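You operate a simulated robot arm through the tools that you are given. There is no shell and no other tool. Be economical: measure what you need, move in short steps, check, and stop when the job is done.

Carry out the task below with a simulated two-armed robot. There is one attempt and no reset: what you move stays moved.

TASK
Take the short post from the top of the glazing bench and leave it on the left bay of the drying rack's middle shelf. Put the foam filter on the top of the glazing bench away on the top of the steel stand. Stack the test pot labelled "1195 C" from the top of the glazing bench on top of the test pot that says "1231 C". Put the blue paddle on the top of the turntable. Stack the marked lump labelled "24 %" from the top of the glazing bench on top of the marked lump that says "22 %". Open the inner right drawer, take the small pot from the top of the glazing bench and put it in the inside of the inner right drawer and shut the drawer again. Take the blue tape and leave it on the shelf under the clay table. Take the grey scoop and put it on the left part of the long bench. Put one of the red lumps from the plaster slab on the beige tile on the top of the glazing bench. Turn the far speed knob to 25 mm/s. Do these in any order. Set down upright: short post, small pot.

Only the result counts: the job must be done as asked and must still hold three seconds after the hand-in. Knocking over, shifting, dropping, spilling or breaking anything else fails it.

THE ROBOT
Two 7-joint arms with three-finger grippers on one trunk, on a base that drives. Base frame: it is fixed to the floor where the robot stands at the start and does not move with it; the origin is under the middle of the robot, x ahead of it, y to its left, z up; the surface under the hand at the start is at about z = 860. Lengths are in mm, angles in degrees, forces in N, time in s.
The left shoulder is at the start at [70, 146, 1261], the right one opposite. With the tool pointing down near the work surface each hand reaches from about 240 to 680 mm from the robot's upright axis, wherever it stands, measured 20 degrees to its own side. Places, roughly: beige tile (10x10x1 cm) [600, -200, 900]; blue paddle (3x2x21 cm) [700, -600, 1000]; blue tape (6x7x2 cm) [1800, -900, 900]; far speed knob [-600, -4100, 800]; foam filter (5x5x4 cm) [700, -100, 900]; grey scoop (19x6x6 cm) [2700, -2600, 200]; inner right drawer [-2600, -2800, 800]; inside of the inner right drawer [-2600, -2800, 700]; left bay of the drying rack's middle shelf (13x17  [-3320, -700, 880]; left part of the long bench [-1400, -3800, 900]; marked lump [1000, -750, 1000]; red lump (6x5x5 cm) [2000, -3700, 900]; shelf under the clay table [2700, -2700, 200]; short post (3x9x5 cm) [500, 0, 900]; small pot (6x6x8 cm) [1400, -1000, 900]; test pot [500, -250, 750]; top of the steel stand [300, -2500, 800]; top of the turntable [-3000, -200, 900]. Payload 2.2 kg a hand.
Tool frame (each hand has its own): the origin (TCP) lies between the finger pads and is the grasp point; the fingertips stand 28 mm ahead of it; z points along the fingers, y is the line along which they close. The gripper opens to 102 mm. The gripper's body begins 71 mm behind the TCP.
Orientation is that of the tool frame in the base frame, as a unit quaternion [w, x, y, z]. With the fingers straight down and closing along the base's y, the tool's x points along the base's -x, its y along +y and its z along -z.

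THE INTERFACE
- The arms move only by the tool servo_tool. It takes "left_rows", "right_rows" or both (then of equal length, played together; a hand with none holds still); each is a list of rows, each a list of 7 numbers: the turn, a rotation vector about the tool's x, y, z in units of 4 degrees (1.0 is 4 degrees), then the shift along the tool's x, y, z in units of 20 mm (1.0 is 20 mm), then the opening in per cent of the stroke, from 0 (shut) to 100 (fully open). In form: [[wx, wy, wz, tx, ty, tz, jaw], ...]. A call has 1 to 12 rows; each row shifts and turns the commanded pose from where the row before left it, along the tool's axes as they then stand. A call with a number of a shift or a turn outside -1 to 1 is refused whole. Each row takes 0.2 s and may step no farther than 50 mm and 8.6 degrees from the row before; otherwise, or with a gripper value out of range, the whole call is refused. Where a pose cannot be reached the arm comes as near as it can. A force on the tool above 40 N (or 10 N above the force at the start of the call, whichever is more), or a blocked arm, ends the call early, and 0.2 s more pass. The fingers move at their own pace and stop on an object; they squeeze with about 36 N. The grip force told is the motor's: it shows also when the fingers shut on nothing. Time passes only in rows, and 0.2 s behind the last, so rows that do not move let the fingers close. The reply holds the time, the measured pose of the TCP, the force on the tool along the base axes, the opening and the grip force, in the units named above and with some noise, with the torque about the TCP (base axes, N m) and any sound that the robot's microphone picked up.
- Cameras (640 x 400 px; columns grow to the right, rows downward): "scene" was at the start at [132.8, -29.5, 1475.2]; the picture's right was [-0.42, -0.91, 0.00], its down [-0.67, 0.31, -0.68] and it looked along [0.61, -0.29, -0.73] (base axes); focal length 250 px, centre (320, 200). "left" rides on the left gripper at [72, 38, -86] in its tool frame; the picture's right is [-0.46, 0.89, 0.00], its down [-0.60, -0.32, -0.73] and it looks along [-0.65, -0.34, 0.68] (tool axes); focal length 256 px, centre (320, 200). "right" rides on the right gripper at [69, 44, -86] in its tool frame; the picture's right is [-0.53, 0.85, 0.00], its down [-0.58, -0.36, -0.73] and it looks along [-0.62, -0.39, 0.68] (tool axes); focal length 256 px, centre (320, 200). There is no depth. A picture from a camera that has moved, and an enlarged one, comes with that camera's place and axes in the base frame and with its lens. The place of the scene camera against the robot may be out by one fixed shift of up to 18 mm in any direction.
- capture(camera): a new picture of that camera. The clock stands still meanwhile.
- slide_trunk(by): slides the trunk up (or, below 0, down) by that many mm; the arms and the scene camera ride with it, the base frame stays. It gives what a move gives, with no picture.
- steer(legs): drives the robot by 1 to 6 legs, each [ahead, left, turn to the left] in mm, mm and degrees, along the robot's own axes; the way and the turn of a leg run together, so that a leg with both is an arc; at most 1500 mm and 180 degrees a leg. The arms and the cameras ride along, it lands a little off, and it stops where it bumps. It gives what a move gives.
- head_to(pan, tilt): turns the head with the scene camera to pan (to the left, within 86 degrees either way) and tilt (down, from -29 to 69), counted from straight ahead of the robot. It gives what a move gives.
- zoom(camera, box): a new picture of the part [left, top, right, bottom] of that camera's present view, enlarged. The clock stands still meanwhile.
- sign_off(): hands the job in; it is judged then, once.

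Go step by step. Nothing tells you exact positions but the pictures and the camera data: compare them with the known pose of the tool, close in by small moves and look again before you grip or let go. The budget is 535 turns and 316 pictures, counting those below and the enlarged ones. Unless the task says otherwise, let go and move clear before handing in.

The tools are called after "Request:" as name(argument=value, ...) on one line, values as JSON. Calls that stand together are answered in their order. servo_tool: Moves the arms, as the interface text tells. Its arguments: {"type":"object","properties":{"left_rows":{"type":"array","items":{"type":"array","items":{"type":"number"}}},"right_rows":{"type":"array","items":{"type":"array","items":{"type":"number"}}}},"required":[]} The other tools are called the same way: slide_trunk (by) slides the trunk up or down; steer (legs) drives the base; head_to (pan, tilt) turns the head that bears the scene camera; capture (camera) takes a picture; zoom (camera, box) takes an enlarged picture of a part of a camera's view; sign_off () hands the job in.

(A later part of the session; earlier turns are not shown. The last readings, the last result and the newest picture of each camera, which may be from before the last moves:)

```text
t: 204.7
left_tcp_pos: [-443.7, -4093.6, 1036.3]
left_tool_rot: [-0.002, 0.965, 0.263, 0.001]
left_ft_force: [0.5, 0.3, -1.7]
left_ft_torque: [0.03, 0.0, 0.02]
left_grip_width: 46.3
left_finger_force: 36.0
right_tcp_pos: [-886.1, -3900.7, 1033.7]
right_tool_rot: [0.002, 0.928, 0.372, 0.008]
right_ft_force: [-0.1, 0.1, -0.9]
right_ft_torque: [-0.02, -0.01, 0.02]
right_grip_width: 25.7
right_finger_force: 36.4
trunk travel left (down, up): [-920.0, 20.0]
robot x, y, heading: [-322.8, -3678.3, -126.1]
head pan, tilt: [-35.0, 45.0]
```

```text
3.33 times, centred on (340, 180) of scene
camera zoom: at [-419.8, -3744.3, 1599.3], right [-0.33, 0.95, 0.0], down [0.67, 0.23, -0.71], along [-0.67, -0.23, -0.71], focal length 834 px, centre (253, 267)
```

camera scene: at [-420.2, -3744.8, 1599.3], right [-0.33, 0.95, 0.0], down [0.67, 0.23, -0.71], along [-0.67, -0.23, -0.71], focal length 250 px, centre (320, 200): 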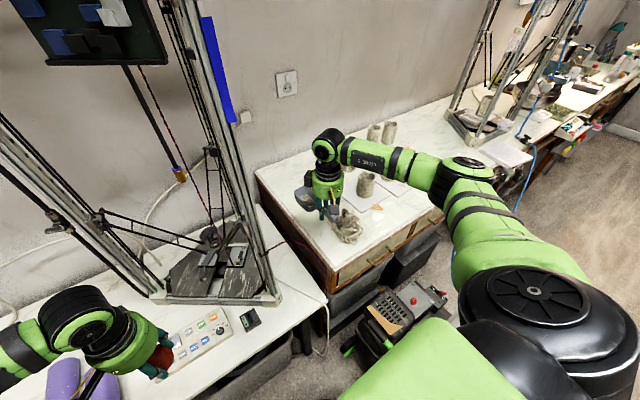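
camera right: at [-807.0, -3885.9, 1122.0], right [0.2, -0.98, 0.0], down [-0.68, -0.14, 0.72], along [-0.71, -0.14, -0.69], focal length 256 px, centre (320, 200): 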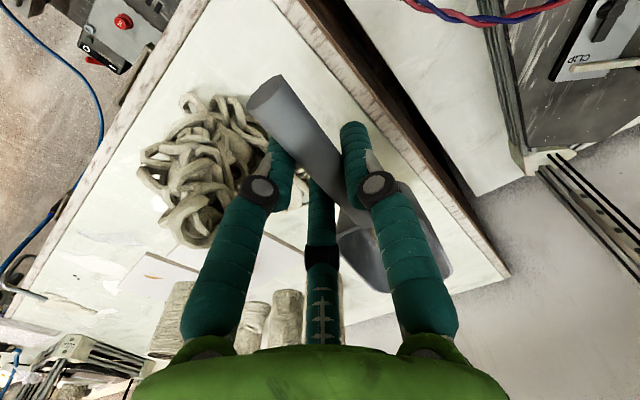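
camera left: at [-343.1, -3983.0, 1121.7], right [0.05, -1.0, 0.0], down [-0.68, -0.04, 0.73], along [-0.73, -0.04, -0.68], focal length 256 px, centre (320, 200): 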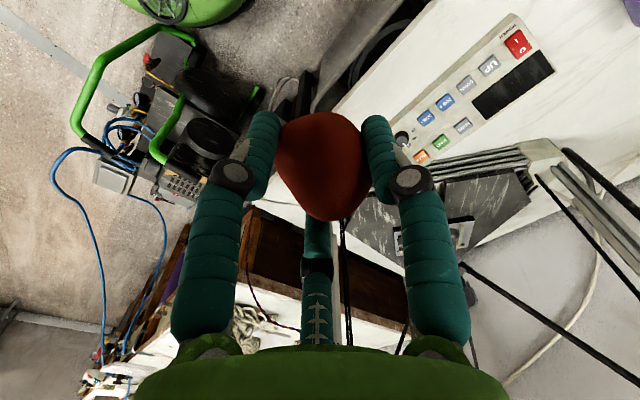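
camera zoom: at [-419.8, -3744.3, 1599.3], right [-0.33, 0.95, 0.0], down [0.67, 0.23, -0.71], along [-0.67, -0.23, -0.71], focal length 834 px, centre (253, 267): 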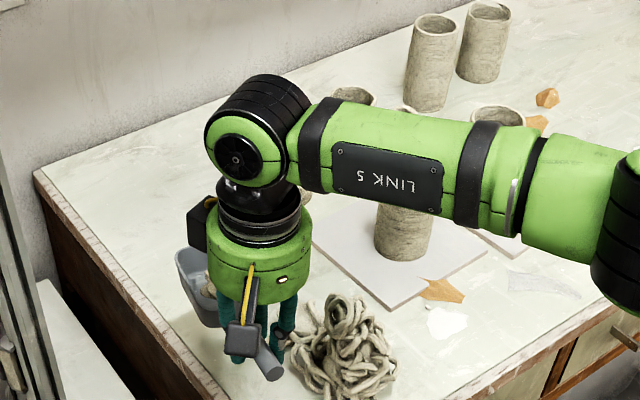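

Request:
servo_tool(right_rows=[[0, 0, 0, -0.45, -0.43, 0, 0], [0, 0, 0, -0.45, -0.43, 0, 0], [0, 0, 0, 0, 0, 1, 0], [0, 0, 0, 0, 0, 1, 0], [0, 0, 0, 0, 0, 0.4, 0], [0, 0, 0, 0, 0, 0, 0]])

Request:
capture(camera="right")

```text
t: 206.1
left_tcp_pos: [-444.2, -4094.3, 1035.8]
left_tool_rot: [-0.003, 0.965, 0.263, 0.001]
left_ft_force: [-0.4, -0.5, -1.4]
left_ft_torque: [-0.02, 0.01, 0.01]
left_grip_width: 46.3
left_finger_force: 35.9
right_tcp_pos: [-909.9, -3901.0, 984.7]
right_tool_rot: [0.002, 0.928, 0.373, 0.008]
right_ft_force: [0.4, 0.4, 0.3]
right_ft_torque: [0.02, -0.01, 0.01]
right_grip_width: 25.7
right_finger_force: 36.0
trunk travel left (down, up): [-920.0, 20.0]
robot x, y, heading: [-325.5, -3676.9, -126.0]
head pan, tilt: [-35.0, 45.0]
```

```text
207 pictures are left
camera right: at [-831.6, -3885.7, 1073.2], right [0.2, -0.98, 0.0], down [-0.68, -0.14, 0.72], along [-0.71, -0.14, -0.69], focal length 256 px, centre (320, 200)
```

right: 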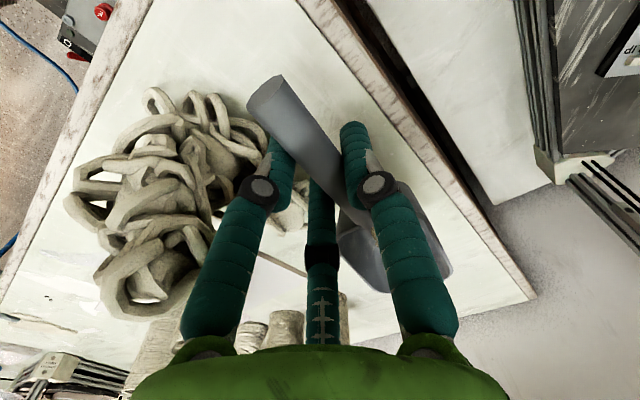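

Request:
servo_tool(right_rows=[[0, 0, 0, 0, 0.75, 0, 0], [0, 0, 0, 0, 0, 0.25, 0], [0, 0, 0, 0, 0, 0.25, 0], [0, 0, 0, 0, 0, 0, 0]])

Request:
servo_tool(right_rows=[[0, 0, 0, 0, 0, 0.2, 0], [0, 0, 0, 0, 0, 0.2, 0], [0, 0, 0, 0, 0, 0.2, 0], [0, 0, 0, 0, 0, 0, 0]])

```text
t: 207.1
left_tcp_pos: [-444.2, -4094.7, 1036.0]
left_tool_rot: [-0.001, 0.965, 0.263, 0.001]
left_ft_force: [-0.6, 0.4, -0.8]
left_ft_torque: [0.03, -0.01, 0.01]
left_grip_width: 46.3
left_finger_force: 36.0
right_tcp_pos: [-900.1, -3912.4, 976.0]
right_tool_rot: [0.001, 0.928, 0.373, 0.008]
right_ft_force: [-0.6, 0.3, -0.4]
right_ft_torque: [0.02, -0.03, -0.03]
right_grip_width: 25.7
right_finger_force: 36.2
trunk travel left (down, up): [-920.0, 20.0]
robot x, y, heading: [-322.0, -3685.0, -125.7]
head pan, tilt: [-35.0, 45.0]
```

```text
t: 208.1
left_tcp_pos: [-444.0, -4093.9, 1034.5]
left_tool_rot: [-0.002, 0.965, 0.262, 0.001]
left_ft_force: [-0.5, -1.1, -1.6]
left_ft_torque: [-0.02, 0.0, 0.0]
left_grip_width: 46.4
left_finger_force: 35.4
right_tcp_pos: [-900.6, -3911.3, 963.5]
right_tool_rot: [0.001, 0.928, 0.373, 0.009]
right_ft_force: [-0.4, -0.4, -0.4]
right_ft_torque: [0.01, -0.01, 0.01]
right_grip_width: 25.4
right_finger_force: 36.2
trunk travel left (down, up): [-920.0, 20.0]
robot x, y, heading: [-323.5, -3683.3, -125.6]
head pan, tilt: [-35.0, 45.0]
```

Request:
servo_tool(right_rows=[[0, 0, 0, 0, 0, 0.2, 0], [0, 0, 0, 0, 0, 0.2, 0], [0, 0, 0, 0, 0, 0.2, 0], [0, 0, 0, 0, 0, 0.2, 0], [0, 0, 0, 0, 0, 0, 0]])

Request:
capture(camera="right")

Request:
zoom(camera="scene", box=[260, 140, 400, 245])

```text
t: 209.3
left_tcp_pos: [-444.7, -4094.8, 1037.0]
left_tool_rot: [-0.002, 0.965, 0.262, 0.001]
left_ft_force: [-0.1, -0.6, -1.4]
left_ft_torque: [0.01, -0.04, 0.0]
left_grip_width: 46.2
left_finger_force: 36.3
right_tcp_pos: [-899.7, -3911.5, 948.7]
right_tool_rot: [0.002, 0.928, 0.373, 0.007]
right_ft_force: [-0.3, -0.1, -1.1]
right_ft_torque: [0.03, -0.02, -0.03]
right_grip_width: 25.5
right_finger_force: 36.1
trunk travel left (down, up): [-920.0, 20.0]
robot x, y, heading: [-326.2, -3681.5, -125.9]
head pan, tilt: [-35.0, 45.0]
```

```text
206 pictures are left
camera right: at [-820.5, -3896.3, 1036.0], right [0.2, -0.98, 0.0], down [-0.68, -0.14, 0.72], along [-0.71, -0.14, -0.69], focal length 256 px, centre (320, 200)
```

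right: 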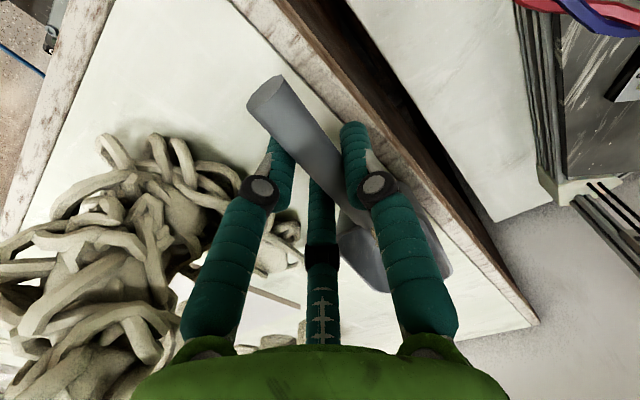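

```text
3.81 times, centred on (330, 192) of scene
camera zoom: at [-419.9, -3744.5, 1599.3], right [-0.33, 0.95, 0.0], down [0.67, 0.23, -0.71], along [-0.67, -0.23, -0.71], focal length 954 px, centre (282, 229)
```

zoom: 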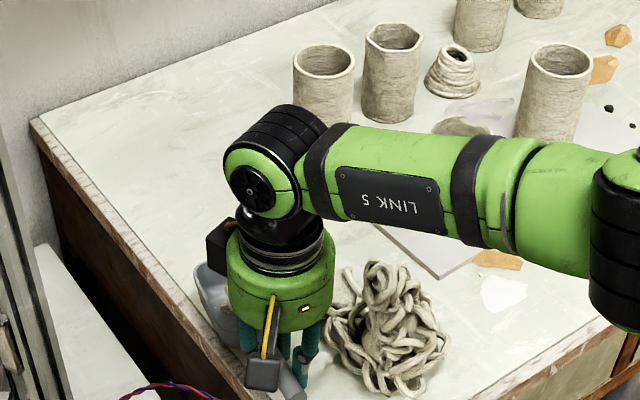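

Request:
servo_tool(right_rows=[[0, 0, 0, 0, 0, 0.2, 0], [0, 0, 0, 0, 0, 0.2, 0], [0, 0, 0, 0, 0, 0.2, 0], [0, 0, 0, 0, 0, 0, 0]])

Request:
servo_tool(right_rows=[[0, 0, 0, 0, 0, 0.2, 0], [0, 0, 0, 0, 0, 0.2, 0], [0, 0, 0, 0, 0, 0, 0]])

Request:
servo_tool(right_rows=[[0, 0, 0, 0, 0, 0.2, 0], [0, 0, 0, 0, 0, 0.2, 0], [0, 0, 0, 0, 0, 0, 0]])

```text
t: 210.3
left_tcp_pos: [-443.3, -4092.7, 1036.7]
left_tool_rot: [-0.001, 0.965, 0.263, 0.0]
left_ft_force: [0.3, 0.1, -0.7]
left_ft_torque: [0.04, -0.06, -0.01]
left_grip_width: 46.2
left_finger_force: 36.6
right_tcp_pos: [-898.8, -3911.8, 939.1]
right_tool_rot: [0.004, 0.928, 0.373, 0.005]
right_ft_force: [-1.9, 2.8, 21.8]
right_ft_torque: [-0.85, 0.76, -0.08]
right_grip_width: 26.3
right_finger_force: 36.4
trunk travel left (down, up): [-920.0, 20.0]
robot x, y, heading: [-324.0, -3682.8, -126.4]
head pan, tilt: [-35.0, 45.0]
```

```text
t: 211.1
left_tcp_pos: [-442.3, -4092.5, 1036.8]
left_tool_rot: [-0.001, 0.965, 0.263, -0.001]
left_ft_force: [-0.8, 0.5, -1.3]
left_ft_torque: [-0.01, 0.01, 0.02]
left_grip_width: 45.9
left_finger_force: 35.8
right_tcp_pos: [-895.8, -3909.2, 930.4]
right_tool_rot: [0.001, 0.927, 0.374, 0.007]
right_ft_force: [3.2, 2.5, 18.6]
right_ft_torque: [-0.7, 0.61, 0.06]
right_grip_width: 26.6
right_finger_force: 36.0
trunk travel left (down, up): [-920.0, 20.0]
robot x, y, heading: [-323.8, -3679.1, -125.8]
head pan, tilt: [-35.0, 45.0]
```

```text
t: 211.9
left_tcp_pos: [-440.7, -4092.7, 1038.2]
left_tool_rot: [-0.002, 0.965, 0.263, 0.0]
left_ft_force: [-1.1, -0.2, -1.2]
left_ft_torque: [0.0, -0.06, -0.01]
left_grip_width: 46.2
left_finger_force: 36.1
right_tcp_pos: [-899.3, -3914.3, 927.7]
right_tool_rot: [0.005, 0.928, 0.372, 0.003]
right_ft_force: [8.7, 7.6, 28.1]
right_ft_torque: [0.11, 0.47, -0.14]
right_grip_width: 26.4
right_finger_force: 36.0
trunk travel left (down, up): [-920.0, 20.0]
robot x, y, heading: [-323.6, -3682.4, -126.0]
head pan, tilt: [-35.0, 45.0]
stopped in row 3 (right hand): the force on the tool passed its limit at 42 N (the readings are from after the stop); the commanded pose is now the measured one
```

Request:
servo_tool(right_rows=[[0, 0, 0, 0, 0, -0.15, 0], [0, 0, 0, 0, 0, 0, 0], [0, 0, 0, 0, 0, 0, 35], [0, 0, 0, 0, 0, 0, 45], [0, 0, 0, 0, 0, 0, 45]])

Request:
capture(camera="right")

```text
t: 213.1
left_tcp_pos: [-443.5, -4093.7, 1036.5]
left_tool_rot: [-0.003, 0.965, 0.263, 0.0]
left_ft_force: [-0.2, -0.6, -1.5]
left_ft_torque: [-0.01, -0.03, -0.02]
left_grip_width: 46.1
left_finger_force: 35.9
right_tcp_pos: [-900.0, -3913.2, 925.4]
right_tool_rot: [0.004, 0.928, 0.373, 0.004]
right_ft_force: [3.1, -2.9, 10.6]
right_ft_torque: [-0.12, -0.02, 0.04]
right_grip_width: 47.1
right_finger_force: 0.0
trunk travel left (down, up): [-920.0, 20.0]
robot x, y, heading: [-325.9, -3678.7, -126.1]
head pan, tilt: [-35.0, 45.0]
```

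```text
204 pictures are left
camera right: at [-819.4, -3897.4, 1013.7], right [0.2, -0.98, 0.0], down [-0.68, -0.13, 0.72], along [-0.71, -0.15, -0.69], focal length 256 px, centre (320, 200)
```

right: 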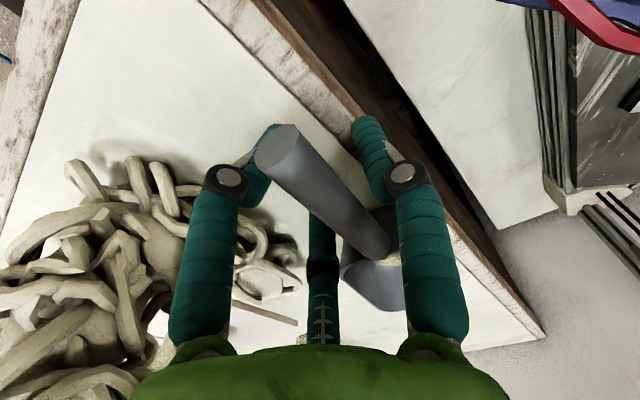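

Request:
servo_tool(right_rows=[[0, 0, 0, 0, 0, -0.5, 45], [0, 0, 0, 0, 0, -1, 45], [0, 0, 0, 0, 0, -1, 45], [0, 0, 0, 0, 0, -1, 45], [0, 0, 0, 0, 0, -1, 45], [0, 0, 0, 0, 0, -1, 45], [0, 0, 0, 0, 0, -1, 45], [0, 0, 0, 0, 0, -1, 45]])

Request:
capture(camera="right")

Request:
capture(camera="scene")

```text
t: 214.9
left_tcp_pos: [-445.2, -4094.5, 1035.9]
left_tool_rot: [-0.003, 0.965, 0.263, 0.001]
left_ft_force: [0.4, -0.1, -2.0]
left_ft_torque: [0.01, -0.03, -0.03]
left_grip_width: 46.3
left_finger_force: 36.4
right_tcp_pos: [-903.6, -3913.0, 1074.0]
right_tool_rot: [0.003, 0.928, 0.373, 0.005]
right_ft_force: [-0.6, -0.2, -0.2]
right_ft_torque: [-0.01, 0.04, -0.03]
right_grip_width: 46.0
right_finger_force: 0.1
trunk travel left (down, up): [-920.0, 20.0]
robot x, y, heading: [-327.8, -3680.6, -126.0]
head pan, tilt: [-35.0, 45.0]
```

```text
203 pictures are left
camera right: at [-822.9, -3897.5, 1162.4], right [0.2, -0.98, 0.0], down [-0.68, -0.13, 0.72], along [-0.71, -0.15, -0.69], focal length 256 px, centre (320, 200)
```

right: 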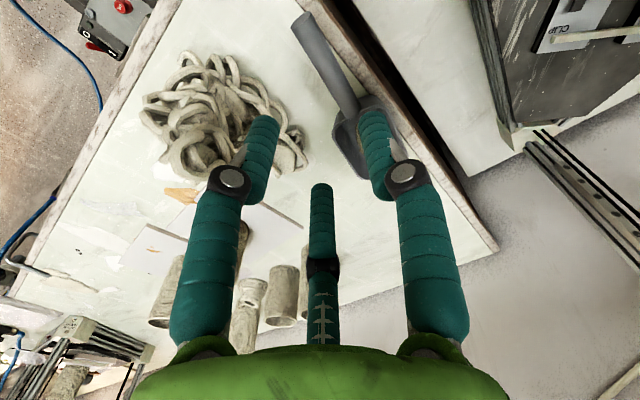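

```text
202 pictures are left
camera scene: at [-419.3, -3744.1, 1599.3], right [-0.33, 0.95, 0.0], down [0.67, 0.23, -0.71], along [-0.67, -0.23, -0.71], focal length 250 px, centre (320, 200)
```

scene: 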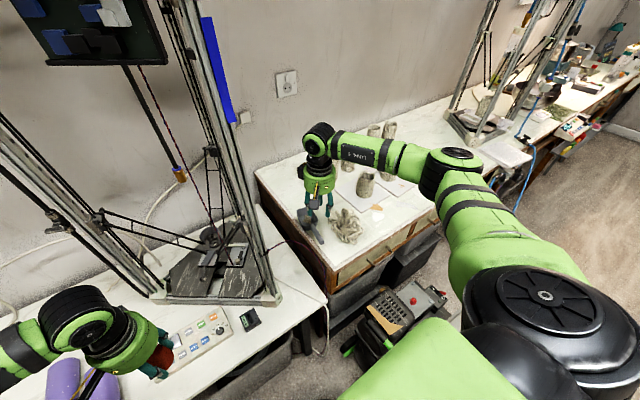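

Scoop is resting on the bench's left part. Now the speed knob: zoom in on the panel.

Request:
zoom(camera="scene", box=[160, 295, 270, 370])

Request:
zoom(camera="scene", box=[205, 315, 245, 345])

Request:
servo_tool(right_rows=[[0, 0, 0, 1, 0, -1, 45], [0, 0, 0, 1, 0, -1, 45], [0, 0, 0, 1, 0, -1, 45], [0, 0, 0, 1, 0, 0, 45], [0, 0, 0, 1, 0, 0, 45], [0, 0, 0, 1, 0, 0, 45]])

```text
5.33 times, centred on (215, 332) of scene
camera zoom: at [-419.3, -3744.1, 1599.3], right [-0.33, 0.95, 0.0], down [0.67, 0.23, -0.71], along [-0.67, -0.23, -0.71], focal length 1335 px, centre (880, -507)
```

zoom: 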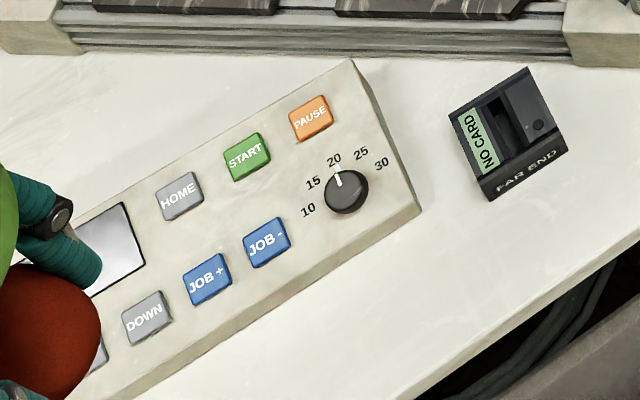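

```text
13.33 times, centred on (225, 330) of scene
camera zoom: at [-419.3, -3744.1, 1599.3], right [-0.33, 0.95, 0.0], down [0.67, 0.23, -0.71], along [-0.67, -0.23, -0.71], focal length 3338 px, centre (1587, -1533)
```

zoom: 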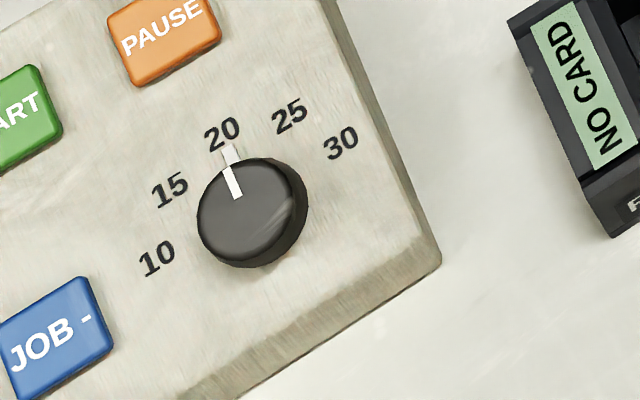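

```text
t: 216.3
left_tcp_pos: [-443.6, -4093.6, 1035.7]
left_tool_rot: [-0.002, 0.965, 0.263, 0.0]
left_ft_force: [-0.6, 0.5, -2.1]
left_ft_torque: [-0.02, -0.01, -0.01]
left_grip_width: 46.1
left_finger_force: 35.7
right_tcp_pos: [-816.9, -3829.1, 1134.4]
right_tool_rot: [0.004, 0.928, 0.373, 0.005]
right_ft_force: [-0.3, 0.2, 0.1]
right_ft_torque: [-0.04, 0.0, 0.01]
right_grip_width: 45.7
right_finger_force: 0.1
trunk travel left (down, up): [-920.0, 20.0]
robot x, y, heading: [-324.1, -3683.2, -126.3]
head pan, tilt: [-35.0, 45.0]
```

The panel is marked FAR END, the knob points at 20; labels are about 37.5° apart clockwise, so I need +37.5° clockwise. Shift the robot left so the right hand can grasp the knob.

Request:
steer(legs=[[0, 150, 0]])

Request:
servo_tool(right_rows=[[0, 0, -0.9, 0, 0.9, 0, 45], [0, 0, -0.9, 0, 0.9, 0, 45], [0, 0, -0.9, 0, 0.9, 0, 45], [0, 0, -0.9, 0, 0.9, 0, 45], [0, 0, -0.9, 0, 0.9, 0, 45], [0, 0, -0.9, 0, 0.9, 0, 45], [0, 0, 0, 0, 0.5, 0, 45]])

Request:
capture(camera="right")

Request:
capture(camera="scene")

```text
t: 217.6
left_tcp_pos: [-327.1, -4179.7, 1035.9]
left_tool_rot: [-0.002, 0.965, 0.262, 0.001]
left_ft_force: [0.4, 0.0, -1.1]
left_ft_torque: [0.0, -0.06, -0.05]
left_grip_width: 46.1
left_finger_force: 35.5
right_tcp_pos: [-698.7, -3916.5, 1134.0]
right_tool_rot: [0.004, 0.928, 0.372, 0.007]
right_ft_force: [-0.6, 0.9, -0.5]
right_ft_torque: [-0.03, -0.01, -0.01]
right_grip_width: 45.8
right_finger_force: 0.0
trunk travel left (down, up): [-920.0, 20.0]
robot x, y, heading: [-198.7, -3773.8, -126.1]
head pan, tilt: [-35.0, 45.0]
```

```text
t: 219.2
left_tcp_pos: [-324.2, -4181.4, 1036.0]
left_tool_rot: [-0.003, 0.965, 0.262, 0.001]
left_ft_force: [-0.7, 0.3, -0.7]
left_ft_torque: [0.02, 0.0, 0.02]
left_grip_width: 46.0
left_finger_force: 36.9
right_tcp_pos: [-602.6, -3986.0, 1136.6]
right_tool_rot: [0.003, 0.842, 0.54, 0.004]
right_ft_force: [0.1, 0.6, -0.7]
right_ft_torque: [0.0, 0.0, -0.01]
right_grip_width: 45.8
right_finger_force: 0.1
trunk travel left (down, up): [-920.0, 20.0]
robot x, y, heading: [-202.0, -3774.4, -126.0]
head pan, tilt: [-35.0, 45.0]
```

```text
199 pictures are left
camera right: at [-534.1, -3943.1, 1224.5], right [0.54, -0.84, 0.01], down [-0.58, -0.37, 0.73], along [-0.61, -0.4, -0.69], focal length 256 px, centre (320, 200)
```

right: 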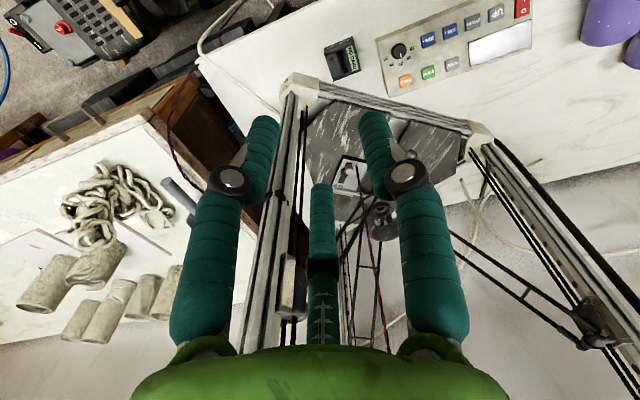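

```text
198 pictures are left
camera scene: at [-298.3, -3832.7, 1599.3], right [-0.32, 0.95, 0.0], down [0.67, 0.23, -0.71], along [-0.67, -0.23, -0.71], focal length 250 px, centre (320, 200)
```

scene: 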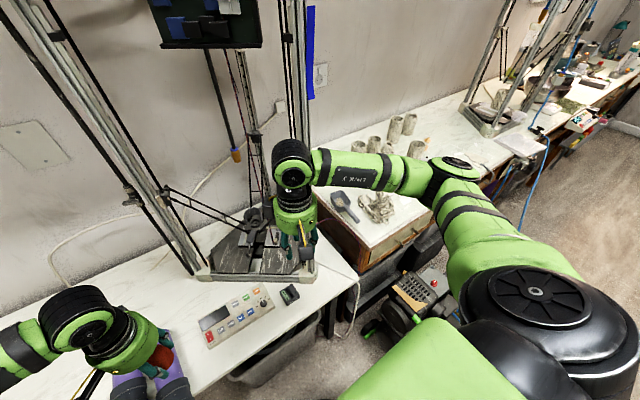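

Request:
zoom(camera="right", box=[360, 10, 460, 90])

Request:
zoom(camera="scene", box=[240, 280, 300, 325])

```text
5.00 times, centred on (410, 50) of right
camera zoom: at [-534.1, -3943.1, 1224.5], right [0.54, -0.84, 0.01], down [-0.58, -0.37, 0.73], along [-0.61, -0.4, -0.69], focal length 1280 px, centre (-130, 950)
```

zoom: 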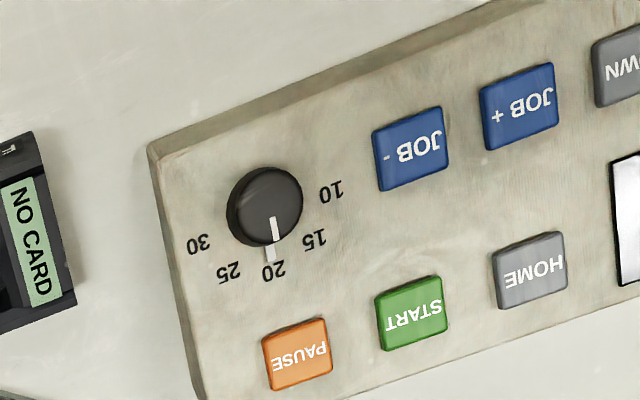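

```text
8.89 times, centred on (270, 302) of scene
camera zoom: at [-298.3, -3832.7, 1599.3], right [-0.32, 0.95, 0.0], down [0.67, 0.23, -0.71], along [-0.67, -0.23, -0.71], focal length 2225 px, centre (764, -711)
```

zoom: 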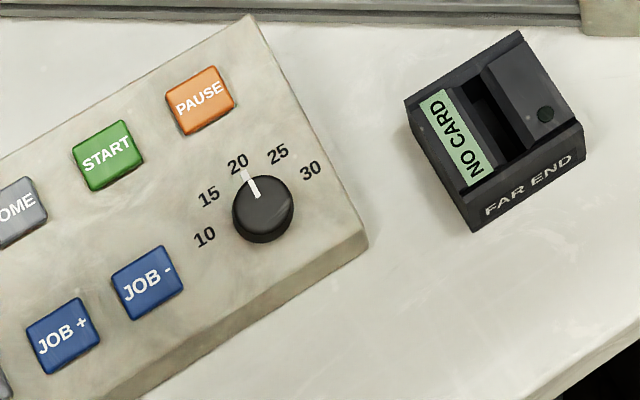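

Request:
servo_tool(left_rows=[[0, 0, 0, 0, 0, -1, 0], [0, 0, 0, 0, 0, -1, 0], [0, 0, 0, 0, 0, -1, 0], [0, 0, 0, 0, 0, -1, 0], [0, 0, 0, 0, 0, -1, 0], [0, 0, 0, 0, 0, -1, 0], [0, 0, 0, 0, 0, -1, 0], [0, 0, 0, 0, 0, -1, 0], [0, 0, 0, 0, 0, -1, 0]], right_rows=[[0, 0, 0, -0.82, 0.5, 0, 45], [0, 0, 0, -0.82, 0.5, 0, 45], [0, 0, 0, -0.82, 0.5, 0, 45], [0, 0, 0, -0.82, 0.5, 0, 45], [0, 0, 0, -0.82, 0.5, 0, 45], [0, 0, 0, -0.82, 0.5, 0, 45], [0, 0, 0, -0.82, 0.5, 0, 45], [0, 0, 0, -0.82, 0.5, 0, 45], [0, 0, 0, -0.82, 0.5, 0, 45]])

Request:
slide_trunk(by=-200)

Request:
capture(camera="right")

Request:
capture(camera="scene")

```text
t: 221.2
left_tcp_pos: [-323.4, -4183.9, 1215.9]
left_tool_rot: [-0.003, 0.965, 0.261, 0.0]
left_ft_force: [0.6, -0.2, -2.1]
left_ft_torque: [0.02, 0.0, -0.01]
left_grip_width: 45.8
left_finger_force: 36.2
right_tcp_pos: [-582.3, -4159.5, 1136.2]
right_tool_rot: [0.003, 0.842, 0.539, 0.004]
right_ft_force: [-0.3, -0.4, -0.6]
right_ft_torque: [0.0, 0.01, 0.01]
right_grip_width: 46.0
right_finger_force: 0.1
trunk travel left (down, up): [-920.0, 20.0]
robot x, y, heading: [-205.0, -3769.4, -126.2]
head pan, tilt: [-35.0, 45.0]
```

```text
t: 223.4
left_tcp_pos: [-323.8, -4182.1, 1016.5]
left_tool_rot: [-0.002, 0.965, 0.262, 0.0]
left_ft_force: [0.1, 0.6, -1.3]
left_ft_torque: [-0.02, 0.02, 0.02]
left_grip_width: 46.3
left_finger_force: 36.3
right_tcp_pos: [-581.3, -4157.9, 936.8]
right_tool_rot: [0.004, 0.842, 0.539, 0.005]
right_ft_force: [0.3, -0.5, 0.6]
right_ft_torque: [0.0, -0.01, 0.0]
right_grip_width: 45.7
right_finger_force: 0.1
trunk travel left (down, up): [-720.0, 220.0]
robot x, y, heading: [-202.6, -3765.4, -125.9]
head pan, tilt: [-35.0, 45.0]
```

```text
195 pictures are left
camera right: at [-514.1, -4114.1, 1024.7], right [0.54, -0.84, 0.01], down [-0.58, -0.37, 0.72], along [-0.61, -0.4, -0.69], focal length 256 px, centre (320, 200)
```

right: 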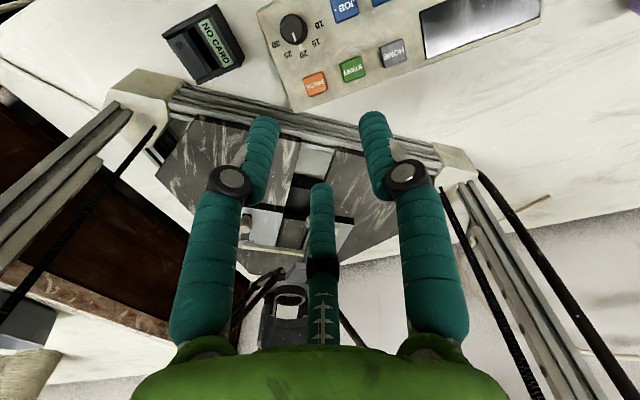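

```text
194 pictures are left
camera scene: at [-298.7, -3832.1, 1399.4], right [-0.32, 0.95, 0.0], down [0.67, 0.23, -0.71], along [-0.67, -0.23, -0.71], focal length 250 px, centre (320, 200)
```

scene: 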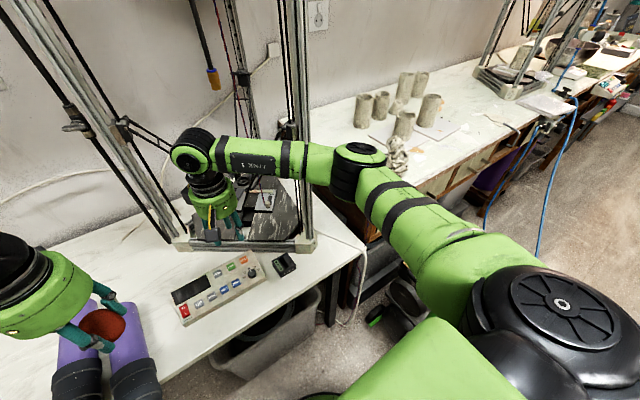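

Request:
servo_tool(right_rows=[[0, 0, 0, 0.78, -0.2, 0, 45], [0, 0, 0, 0.77, -0.2, 0, 45], [0, 0, 0, 0, 0, 1, 45], [0, 0, 0, 0, 0, 1, 45], [0, 0, 0, 0, 0, 1, 45], [0, 0, 0, 0, 0, 1, 45], [0, 0, 0, 0, 0, 1, 45]])

Request:
capture(camera="right")

```text
t: 225.0
left_tcp_pos: [-324.5, -4181.9, 1016.2]
left_tool_rot: [-0.002, 0.965, 0.261, 0.002]
left_ft_force: [1.0, -0.5, -1.6]
left_ft_torque: [0.01, 0.0, 0.0]
left_grip_width: 46.0
left_finger_force: 36.3
right_tcp_pos: [-574.5, -4127.0, 835.8]
right_tool_rot: [0.004, 0.842, 0.539, 0.004]
right_ft_force: [0.1, -0.6, 0.1]
right_ft_torque: [0.0, 0.02, -0.01]
right_grip_width: 45.8
right_finger_force: 0.0
trunk travel left (down, up): [-720.0, 220.0]
robot x, y, heading: [-200.8, -3769.7, -126.5]
head pan, tilt: [-35.0, 45.0]
```

```text
193 pictures are left
camera right: at [-506.9, -4083.0, 924.0], right [0.54, -0.84, 0.01], down [-0.58, -0.37, 0.72], along [-0.61, -0.4, -0.69], focal length 256 px, centre (320, 200)
```

right: 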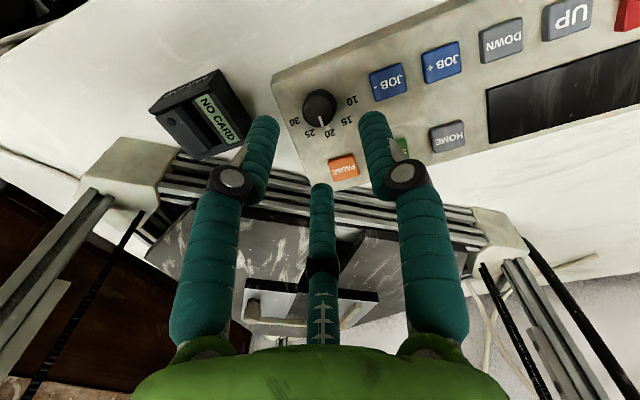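

Request:
servo_tool(right_rows=[[0, 0, 0, 0.11, 0.11, 1, 45], [0, 0, 0, 0, 0, 1, 45], [0, 0, 0, 0, 0, 0.45, 45], [0, 0, 0, 0, 0, 0, 45]])

Request:
zoom(camera="right", box=[220, 80, 420, 230])

```text
t: 226.0
left_tcp_pos: [-325.5, -4182.3, 1016.3]
left_tool_rot: [-0.002, 0.965, 0.262, 0.001]
left_ft_force: [0.7, 0.0, -2.0]
left_ft_torque: [0.01, 0.01, -0.04]
left_grip_width: 46.0
left_finger_force: 36.1
right_tcp_pos: [-573.3, -4125.4, 787.3]
right_tool_rot: [0.004, 0.842, 0.54, 0.005]
right_ft_force: [0.0, -0.1, -0.4]
right_ft_torque: [-0.02, 0.02, -0.03]
right_grip_width: 45.7
right_finger_force: 0.0
trunk travel left (down, up): [-720.0, 220.0]
robot x, y, heading: [-203.5, -3767.6, -126.3]
head pan, tilt: [-35.0, 45.0]
```

```text
2.67 times, centred on (320, 155) of right
camera zoom: at [-503.7, -4081.9, 875.2], right [0.54, -0.84, 0.01], down [-0.58, -0.37, 0.72], along [-0.61, -0.4, -0.69], focal length 683 px, centre (320, 320)
```

zoom: 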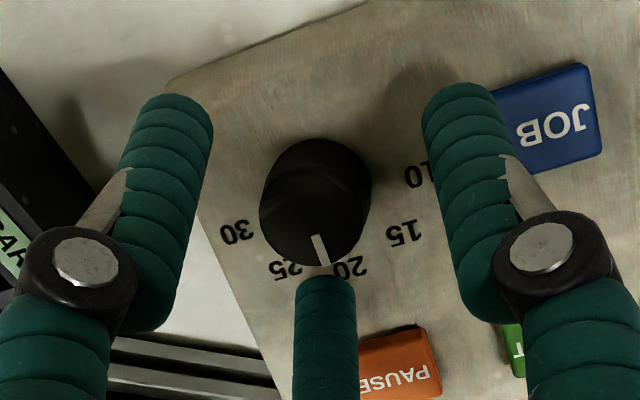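

Request:
servo_tool(right_rows=[[0, 0, 0, 0, 0, 0.15, 30], [0, 0, 0, 0, 0, 0, 0], [0, 0, 0, 0, 0, 0, 0], [0, 0, 0, 0, 0, 0, 0]])

Request:
zoom(camera="right", box=[220, 80, 420, 230])

```text
t: 227.0
left_tcp_pos: [-326.7, -4181.6, 1015.3]
left_tool_rot: [-0.002, 0.965, 0.262, 0.003]
left_ft_force: [0.5, -0.3, -1.8]
left_ft_torque: [-0.03, 0.0, 0.01]
left_grip_width: 46.2
left_finger_force: 35.8
right_tcp_pos: [-577.6, -4127.5, 786.6]
right_tool_rot: [0.004, 0.843, 0.538, 0.0]
right_ft_force: [-22.9, -10.5, 17.2]
right_ft_torque: [0.02, 0.38, 0.0]
right_grip_width: 22.2
right_finger_force: 44.8
trunk travel left (down, up): [-720.0, 220.0]
robot x, y, heading: [-203.2, -3770.7, -126.1]
head pan, tilt: [-35.0, 45.0]
```

```text
2.67 times, centred on (320, 155) of right
camera zoom: at [-508.4, -4083.3, 873.5], right [0.54, -0.84, 0.01], down [-0.58, -0.36, 0.73], along [-0.61, -0.4, -0.68], focal length 683 px, centre (320, 320)
```

zoom: 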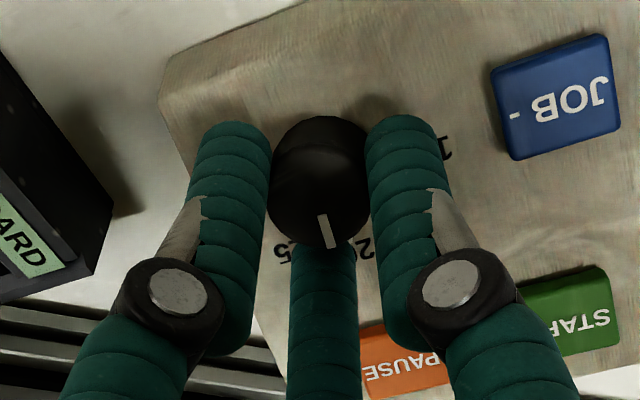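

Request:
servo_tool(right_rows=[[0, 0, 0, -0.17, -0.14, 0, 0], [0, 0, 0, 0, 0, 0, 0]])

Request:
servo_tool(right_rows=[[0, 0, 0.94, 0, 0, 0, 0], [0, 0, 0.94, 0, 0, 0, 0], [0, 0, 0.94, 0, 0, 0, 0], [0, 0, 0.94, 0, 0, 0, 0], [0, 0, 0.94, 0, 0, 0, 0], [0, 0, 0.94, 0, 0, 0, 0], [0, 0, 0.94, 0, 0, 0, 0], [0, 0, 0.94, 0, 0, 0, 0], [0, 0, 0.94, 0, 0, 0, 0], [0, 0, 0.94, 0, 0, 0, 0], [0, 0, 0, 0, 0, 0, 0]])

Request:
zoom(camera="right", box=[220, 80, 420, 230])

```text
t: 227.6
left_tcp_pos: [-325.0, -4182.1, 1016.9]
left_tool_rot: [-0.001, 0.965, 0.261, 0.0]
left_ft_force: [-0.6, -0.6, -2.1]
left_ft_torque: [0.03, 0.0, 0.01]
left_grip_width: 46.2
left_finger_force: 35.6
right_tcp_pos: [-577.6, -4128.0, 786.8]
right_tool_rot: [0.004, 0.841, 0.54, 0.001]
right_ft_force: [-13.3, -0.8, 18.2]
right_ft_torque: [-0.56, 0.99, -0.06]
right_grip_width: 22.2
right_finger_force: 45.5
trunk travel left (down, up): [-720.0, 220.0]
robot x, y, heading: [-203.2, -3769.2, -126.1]
head pan, tilt: [-35.0, 45.0]
```

```text
t: 230.0
left_tcp_pos: [-324.7, -4179.8, 1017.0]
left_tool_rot: [-0.001, 0.966, 0.26, 0.001]
left_ft_force: [0.2, -0.5, -1.8]
left_ft_torque: [0.03, 0.01, 0.0]
left_grip_width: 46.1
left_finger_force: 35.7
right_tcp_pos: [-576.5, -4127.2, 787.3]
right_tool_rot: [0.003, 0.971, 0.238, 0.004]
right_ft_force: [-12.6, 1.4, 18.1]
right_ft_torque: [-0.45, 0.16, 0.12]
right_grip_width: 22.2
right_finger_force: 44.8
trunk travel left (down, up): [-720.0, 220.0]
robot x, y, heading: [-205.6, -3768.0, -126.1]
head pan, tilt: [-35.0, 45.0]
```

```text
2.67 times, centred on (320, 155) of right
camera zoom: at [-495.6, -4134.2, 874.3], right [-0.08, -1.0, 0.0], down [-0.69, 0.06, 0.72], along [-0.72, 0.06, -0.69], focal length 683 px, centre (320, 320)
```

zoom: 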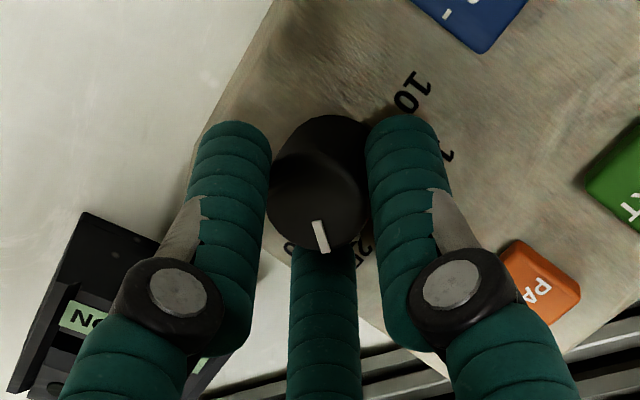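

Request:
servo_tool(right_rows=[[0, 0, 0, 0, 0, 0, 30], [0, 0, 0, 0, 0, 0, 45], [0, 0, 0, 0, 0, -1, 45], [0, 0, 0, 0, 0, -1, 45], [0, 0, 0, 0, 0, -1, 45]])

Request:
zoom(camera="right", box=[240, 50, 400, 170])

Request:
zoom(camera="scene", box=[225, 250, 285, 295])

```text
t: 231.2
left_tcp_pos: [-323.7, -4183.4, 1016.2]
left_tool_rot: [-0.003, 0.965, 0.261, 0.001]
left_ft_force: [0.0, -0.2, -1.9]
left_ft_torque: [-0.04, -0.02, -0.02]
left_grip_width: 45.9
left_finger_force: 35.8
right_tcp_pos: [-575.7, -4128.0, 845.2]
right_tool_rot: [0.002, 0.971, 0.239, 0.006]
right_ft_force: [1.0, 0.0, 0.4]
right_ft_torque: [0.02, -0.01, 0.05]
right_grip_width: 45.8
right_finger_force: 0.0
trunk travel left (down, up): [-720.0, 220.0]
robot x, y, heading: [-205.0, -3771.7, -126.1]
head pan, tilt: [-35.0, 45.0]
```

```text
3.33 times, centred on (320, 110) of right
camera zoom: at [-494.7, -4134.5, 933.1], right [-0.08, -1.0, 0.0], down [-0.69, 0.06, 0.72], along [-0.72, 0.06, -0.69], focal length 853 px, centre (320, 500)
```

zoom: 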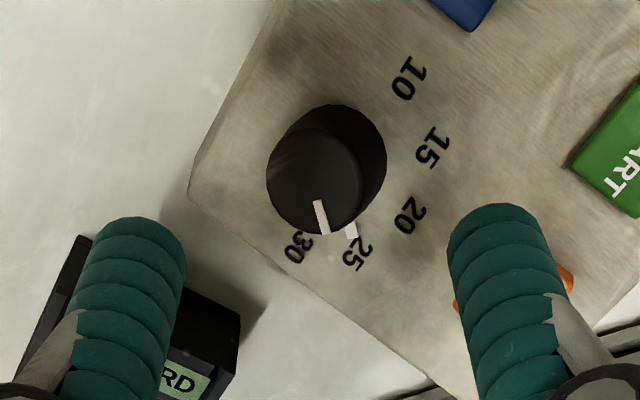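

```text
8.89 times, centred on (255, 272) of scene
camera zoom: at [-298.7, -3831.9, 1399.3], right [-0.32, 0.95, 0.0], down [0.67, 0.23, -0.71], along [-0.67, -0.23, -0.71], focal length 2225 px, centre (898, -444)
```

zoom: 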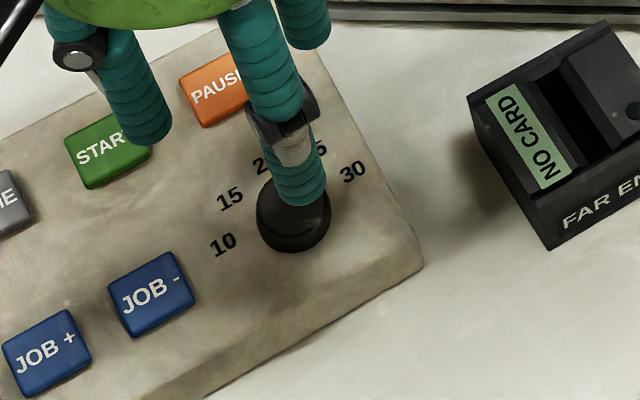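

Request:
servo_tool(right_rows=[[0, 0, -0.9, 0.5, -0.5, -1, 60], [0, 0, -0.9, 0.5, -0.5, -1, 60], [0, 0, -0.9, 0.5, -0.5, -1, 60], [0, 0, -0.9, 0.5, -0.5, -1, 60], [0, 0, -0.9, 0.5, -0.5, -1, 60], [0, 0, 0, 0.5, -0.5, -1, 60], [0, 0, 0, 0.5, -0.5, -1, 60], [0, 0, 0, 0.5, -0.5, -1, 60]])

Request:
zoom(camera="scene", box=[225, 250, 285, 295])

```text
t: 233.0
left_tcp_pos: [-324.6, -4181.2, 1016.4]
left_tool_rot: [-0.003, 0.965, 0.262, 0.001]
left_ft_force: [0.3, 0.1, -1.0]
left_ft_torque: [-0.02, 0.01, -0.05]
left_grip_width: 46.2
left_finger_force: 36.7
right_tcp_pos: [-567.2, -4013.0, 1005.4]
right_tool_rot: [0.003, 0.922, 0.388, 0.005]
right_ft_force: [-0.3, 0.3, 0.4]
right_ft_torque: [-0.01, 0.0, 0.02]
right_grip_width: 60.9
right_finger_force: 0.0
trunk travel left (down, up): [-720.0, 220.0]
robot x, y, heading: [-201.8, -3770.1, -126.3]
head pan, tilt: [-35.0, 45.0]
```

```text
8.89 times, centred on (255, 272) of scene
camera zoom: at [-298.6, -3831.4, 1399.4], right [-0.32, 0.95, 0.0], down [0.67, 0.23, -0.71], along [-0.67, -0.23, -0.71], focal length 2225 px, centre (898, -444)
```

zoom: 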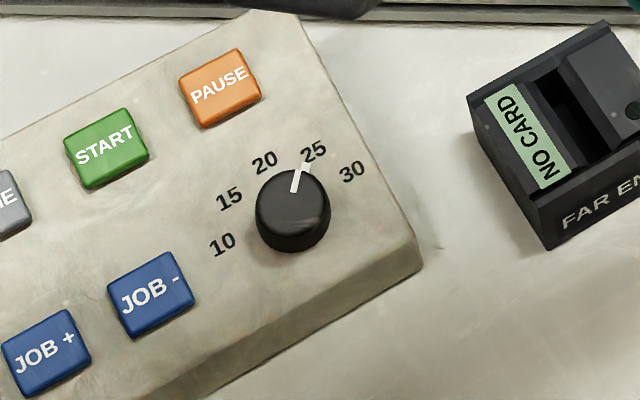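

Request:
zoom(camera="scene", box=[242, 262, 266, 280])

```text
16.00 times, centred on (254, 271) of scene
camera zoom: at [-298.6, -3831.4, 1399.4], right [-0.32, 0.95, 0.0], down [0.67, 0.23, -0.71], along [-0.67, -0.23, -0.71], focal length 4005 px, centre (1376, -936)
```

zoom: 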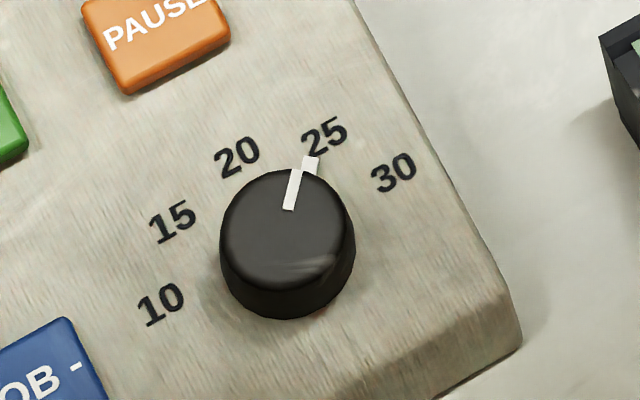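

The pointer is near 25 but perhaps ~4° short; I re-grip to nudge it a little further.

Request:
servo_tool(right_rows=[[0, 0, 0, -0.9, 0.73, 0.5, 45], [0, 0, 0, -0.9, 0.73, 0.5, 45], [0, 0, 0, -0.9, 0.73, 0.5, 45], [0, 0, 0, -0.9, 0.73, 0.5, 45], [0, 0, 0, -0.9, 0.73, 0.5, 45], [0, 0, 0, 0, 0, 1, 45], [0, 0, 0, 0, 0, 1, 45], [0, 0, 0, 0, 0, 1, 45], [0, 0, 0, 0, 0, 1, 45], [0, 0, 0, 0, 0, 1, 45], [0, 0, 0, 0, 0, 1, 45], [0, 0, 0, 0, 0, 1, 45]])

Request:
zoom(camera="right", box=[220, 80, 420, 230])

```text
t: 235.6
left_tcp_pos: [-324.0, -4182.0, 1015.8]
left_tool_rot: [-0.002, 0.965, 0.261, 0.0]
left_ft_force: [0.4, 0.0, -1.4]
left_ft_torque: [0.04, -0.02, 0.02]
left_grip_width: 46.1
left_finger_force: 36.2
right_tcp_pos: [-574.8, -4131.5, 814.0]
right_tool_rot: [0.004, 0.922, 0.388, 0.006]
right_ft_force: [-0.8, 0.2, -0.5]
right_ft_torque: [-0.01, 0.0, -0.02]
right_grip_width: 45.8
right_finger_force: 0.0
trunk travel left (down, up): [-720.0, 220.0]
robot x, y, heading: [-204.8, -3766.7, -126.2]
head pan, tilt: [-35.0, 45.0]
```

```text
2.67 times, centred on (320, 155) of right
camera zoom: at [-495.2, -4112.5, 902.0], right [0.23, -0.97, 0.0], down [-0.67, -0.16, 0.72], along [-0.7, -0.17, -0.69], focal length 683 px, centre (320, 320)
```

zoom: 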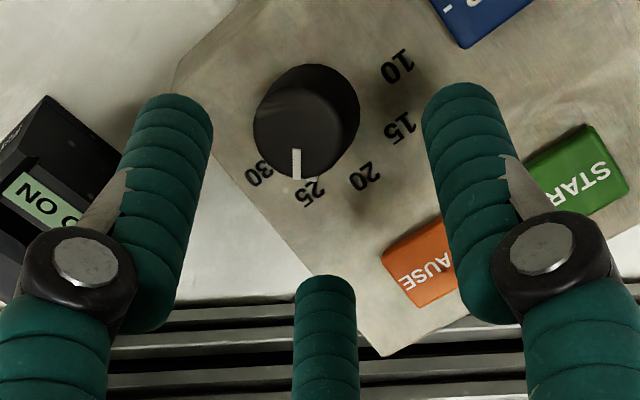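

Comparing both views, the pointer is on 25 within a couple of degrees; I leave it. Retract and head back to the glazing bench with the red lump.

Request:
servo_tool(right_rows=[[0, 0, 0, 0, 0, -1, 60], [0, 0, 0, 0, 0, -1, 60], [0, 0, 0, 0, 0, -1, 60], [0, 0, 0, 0.5, -0.5, -1, 60], [0, 0, 0, 0.5, -0.5, -1, 60], [0, 0, 0, 0.5, -0.5, -1, 60], [0, 0, 0, 0.5, -0.5, -1, 60], [0, 0, 0, 0.5, -0.5, -1, 100], [0, 0, 0, 0.5, -0.5, -1, 100], [0, 0, 0, 0.5, -0.5, 0, 100]])

Request:
slide_trunk(by=150)

Request:
steer(legs=[[-500, 150, 0]])

Request:
head_to(pan=-80, tilt=30)

Request:
capture(camera="scene")

```text
t: 237.8
left_tcp_pos: [-323.9, -4181.5, 1015.8]
left_tool_rot: [-0.001, 0.965, 0.262, 0.001]
left_ft_force: [0.7, -0.3, -1.2]
left_ft_torque: [-0.01, -0.03, 0.0]
left_grip_width: 45.9
left_finger_force: 35.9
right_tcp_pos: [-578.3, -4029.8, 995.0]
right_tool_rot: [0.004, 0.922, 0.388, 0.005]
right_ft_force: [0.7, -0.6, 0.0]
right_ft_torque: [-0.04, -0.02, 0.01]
right_grip_width: 102.1
right_finger_force: 0.2
trunk travel left (down, up): [-720.0, 220.0]
robot x, y, heading: [-202.0, -3766.5, -126.3]
head pan, tilt: [-35.0, 45.0]
```

```text
t: 239.6
left_tcp_pos: [-323.9, -4181.5, 1165.2]
left_tool_rot: [-0.003, 0.965, 0.261, 0.001]
left_ft_force: [-0.3, -0.3, -1.5]
left_ft_torque: [-0.01, -0.02, -0.01]
left_grip_width: 45.9
left_finger_force: 35.6
right_tcp_pos: [-579.4, -4031.1, 1143.9]
right_tool_rot: [0.003, 0.922, 0.388, 0.004]
right_ft_force: [0.1, -0.4, -0.1]
right_ft_torque: [-0.01, 0.0, 0.01]
right_grip_width: 102.0
right_finger_force: 0.2
trunk travel left (down, up): [-870.0, 70.0]
robot x, y, heading: [-199.7, -3769.1, -126.0]
head pan, tilt: [-35.0, 45.0]
```

```text
t: 242.6
left_tcp_pos: [91.6, -3870.1, 1165.0]
left_tool_rot: [-0.003, 0.965, 0.263, 0.001]
left_ft_force: [-0.3, -0.5, -1.3]
left_ft_torque: [0.02, -0.01, -0.03]
left_grip_width: 46.0
left_finger_force: 35.7
right_tcp_pos: [-162.3, -3719.1, 1144.4]
right_tool_rot: [0.003, 0.921, 0.389, 0.006]
right_ft_force: [-0.4, 0.0, 0.5]
right_ft_torque: [0.02, -0.01, 0.01]
right_grip_width: 101.8
right_finger_force: 0.0
trunk travel left (down, up): [-870.0, 70.0]
robot x, y, heading: [213.7, -3454.7, -125.8]
head pan, tilt: [-35.0, 45.0]
```

```text
t: 243.7
left_tcp_pos: [93.5, -3870.5, 1165.9]
left_tool_rot: [-0.002, 0.965, 0.263, 0.001]
left_ft_force: [-0.6, 0.0, -1.2]
left_ft_torque: [0.01, -0.02, 0.03]
left_grip_width: 45.9
left_finger_force: 35.6
right_tcp_pos: [-162.4, -3719.1, 1144.0]
right_tool_rot: [0.004, 0.921, 0.389, 0.005]
right_ft_force: [-0.4, 0.7, -0.3]
right_ft_torque: [0.0, 0.01, -0.03]
right_grip_width: 102.0
right_finger_force: 0.1
trunk travel left (down, up): [-870.0, 70.0]
robot x, y, heading: [213.7, -3456.1, -126.3]
head pan, tilt: [-80.0, 30.0]
```

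```text
184 pictures are left
camera scene: at [112.4, -3453.2, 1571.9], right [0.44, 0.9, 0.0], down [0.45, -0.22, -0.87], along [-0.78, 0.38, -0.5], focal length 250 px, centre (320, 200)
```

scene: 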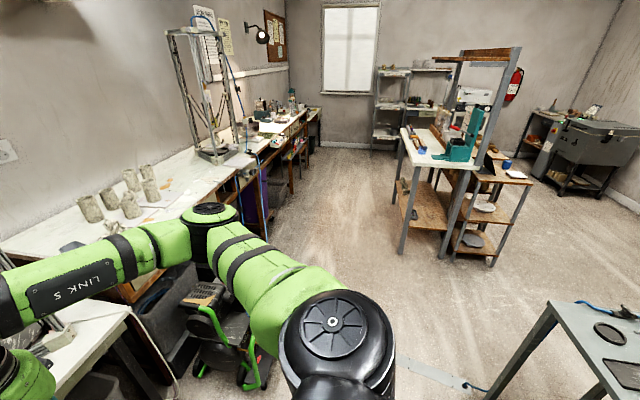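

Request:
steer(legs=[[-157, -1355, 0], [-1500, 0, 0], [0, 0, 90]])

Request:
head_to(pan=20, tilt=35)

Request:
capture(camera="scene")

```text
t: 261.4
left_tcp_pos: [488.0, -1429.9, 1167.0]
left_tool_rot: [-0.002, 0.491, 0.871, 0.0]
left_ft_force: [0.0, 0.2, -1.9]
left_ft_torque: [0.02, 0.0, -0.03]
left_grip_width: 45.6
left_finger_force: 35.9
right_tcp_pos: [340.0, -1685.2, 1145.1]
right_tool_rot: [-0.002, 0.371, 0.929, 0.006]
right_ft_force: [1.3, -0.1, -0.2]
right_ft_torque: [0.0, -0.01, 0.01]
right_grip_width: 101.9
right_finger_force: 0.1
trunk travel left (down, up): [-870.0, 70.0]
robot x, y, heading: [76.6, -1318.2, -35.1]
head pan, tilt: [-80.0, 30.0]
```

```text
t: 263.1
left_tcp_pos: [489.4, -1428.2, 1166.1]
left_tool_rot: [-0.002, 0.491, 0.871, 0.0]
left_ft_force: [-0.2, 0.0, -2.4]
left_ft_torque: [0.04, 0.01, 0.02]
left_grip_width: 45.3
left_finger_force: 36.1
right_tcp_pos: [341.5, -1684.3, 1145.1]
right_tool_rot: [-0.002, 0.371, 0.929, 0.006]
right_ft_force: [-0.6, -0.6, -0.4]
right_ft_torque: [0.0, 0.02, 0.01]
right_grip_width: 101.9
right_finger_force: 0.1
trunk travel left (down, up): [-870.0, 70.0]
robot x, y, heading: [76.3, -1313.3, -35.2]
head pan, tilt: [20.0, 35.0]
```

```text
183 pictures are left
camera scene: at [210.4, -1361.6, 1564.1], right [-0.26, -0.96, 0.0], down [-0.55, 0.15, -0.82], along [0.79, -0.22, -0.57], focal length 250 px, centre (320, 200)
```

scene: 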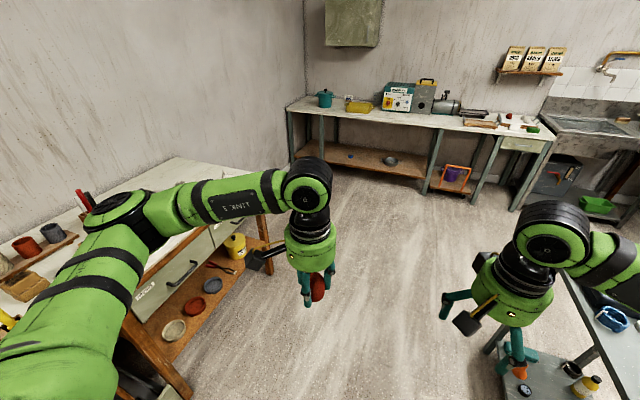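

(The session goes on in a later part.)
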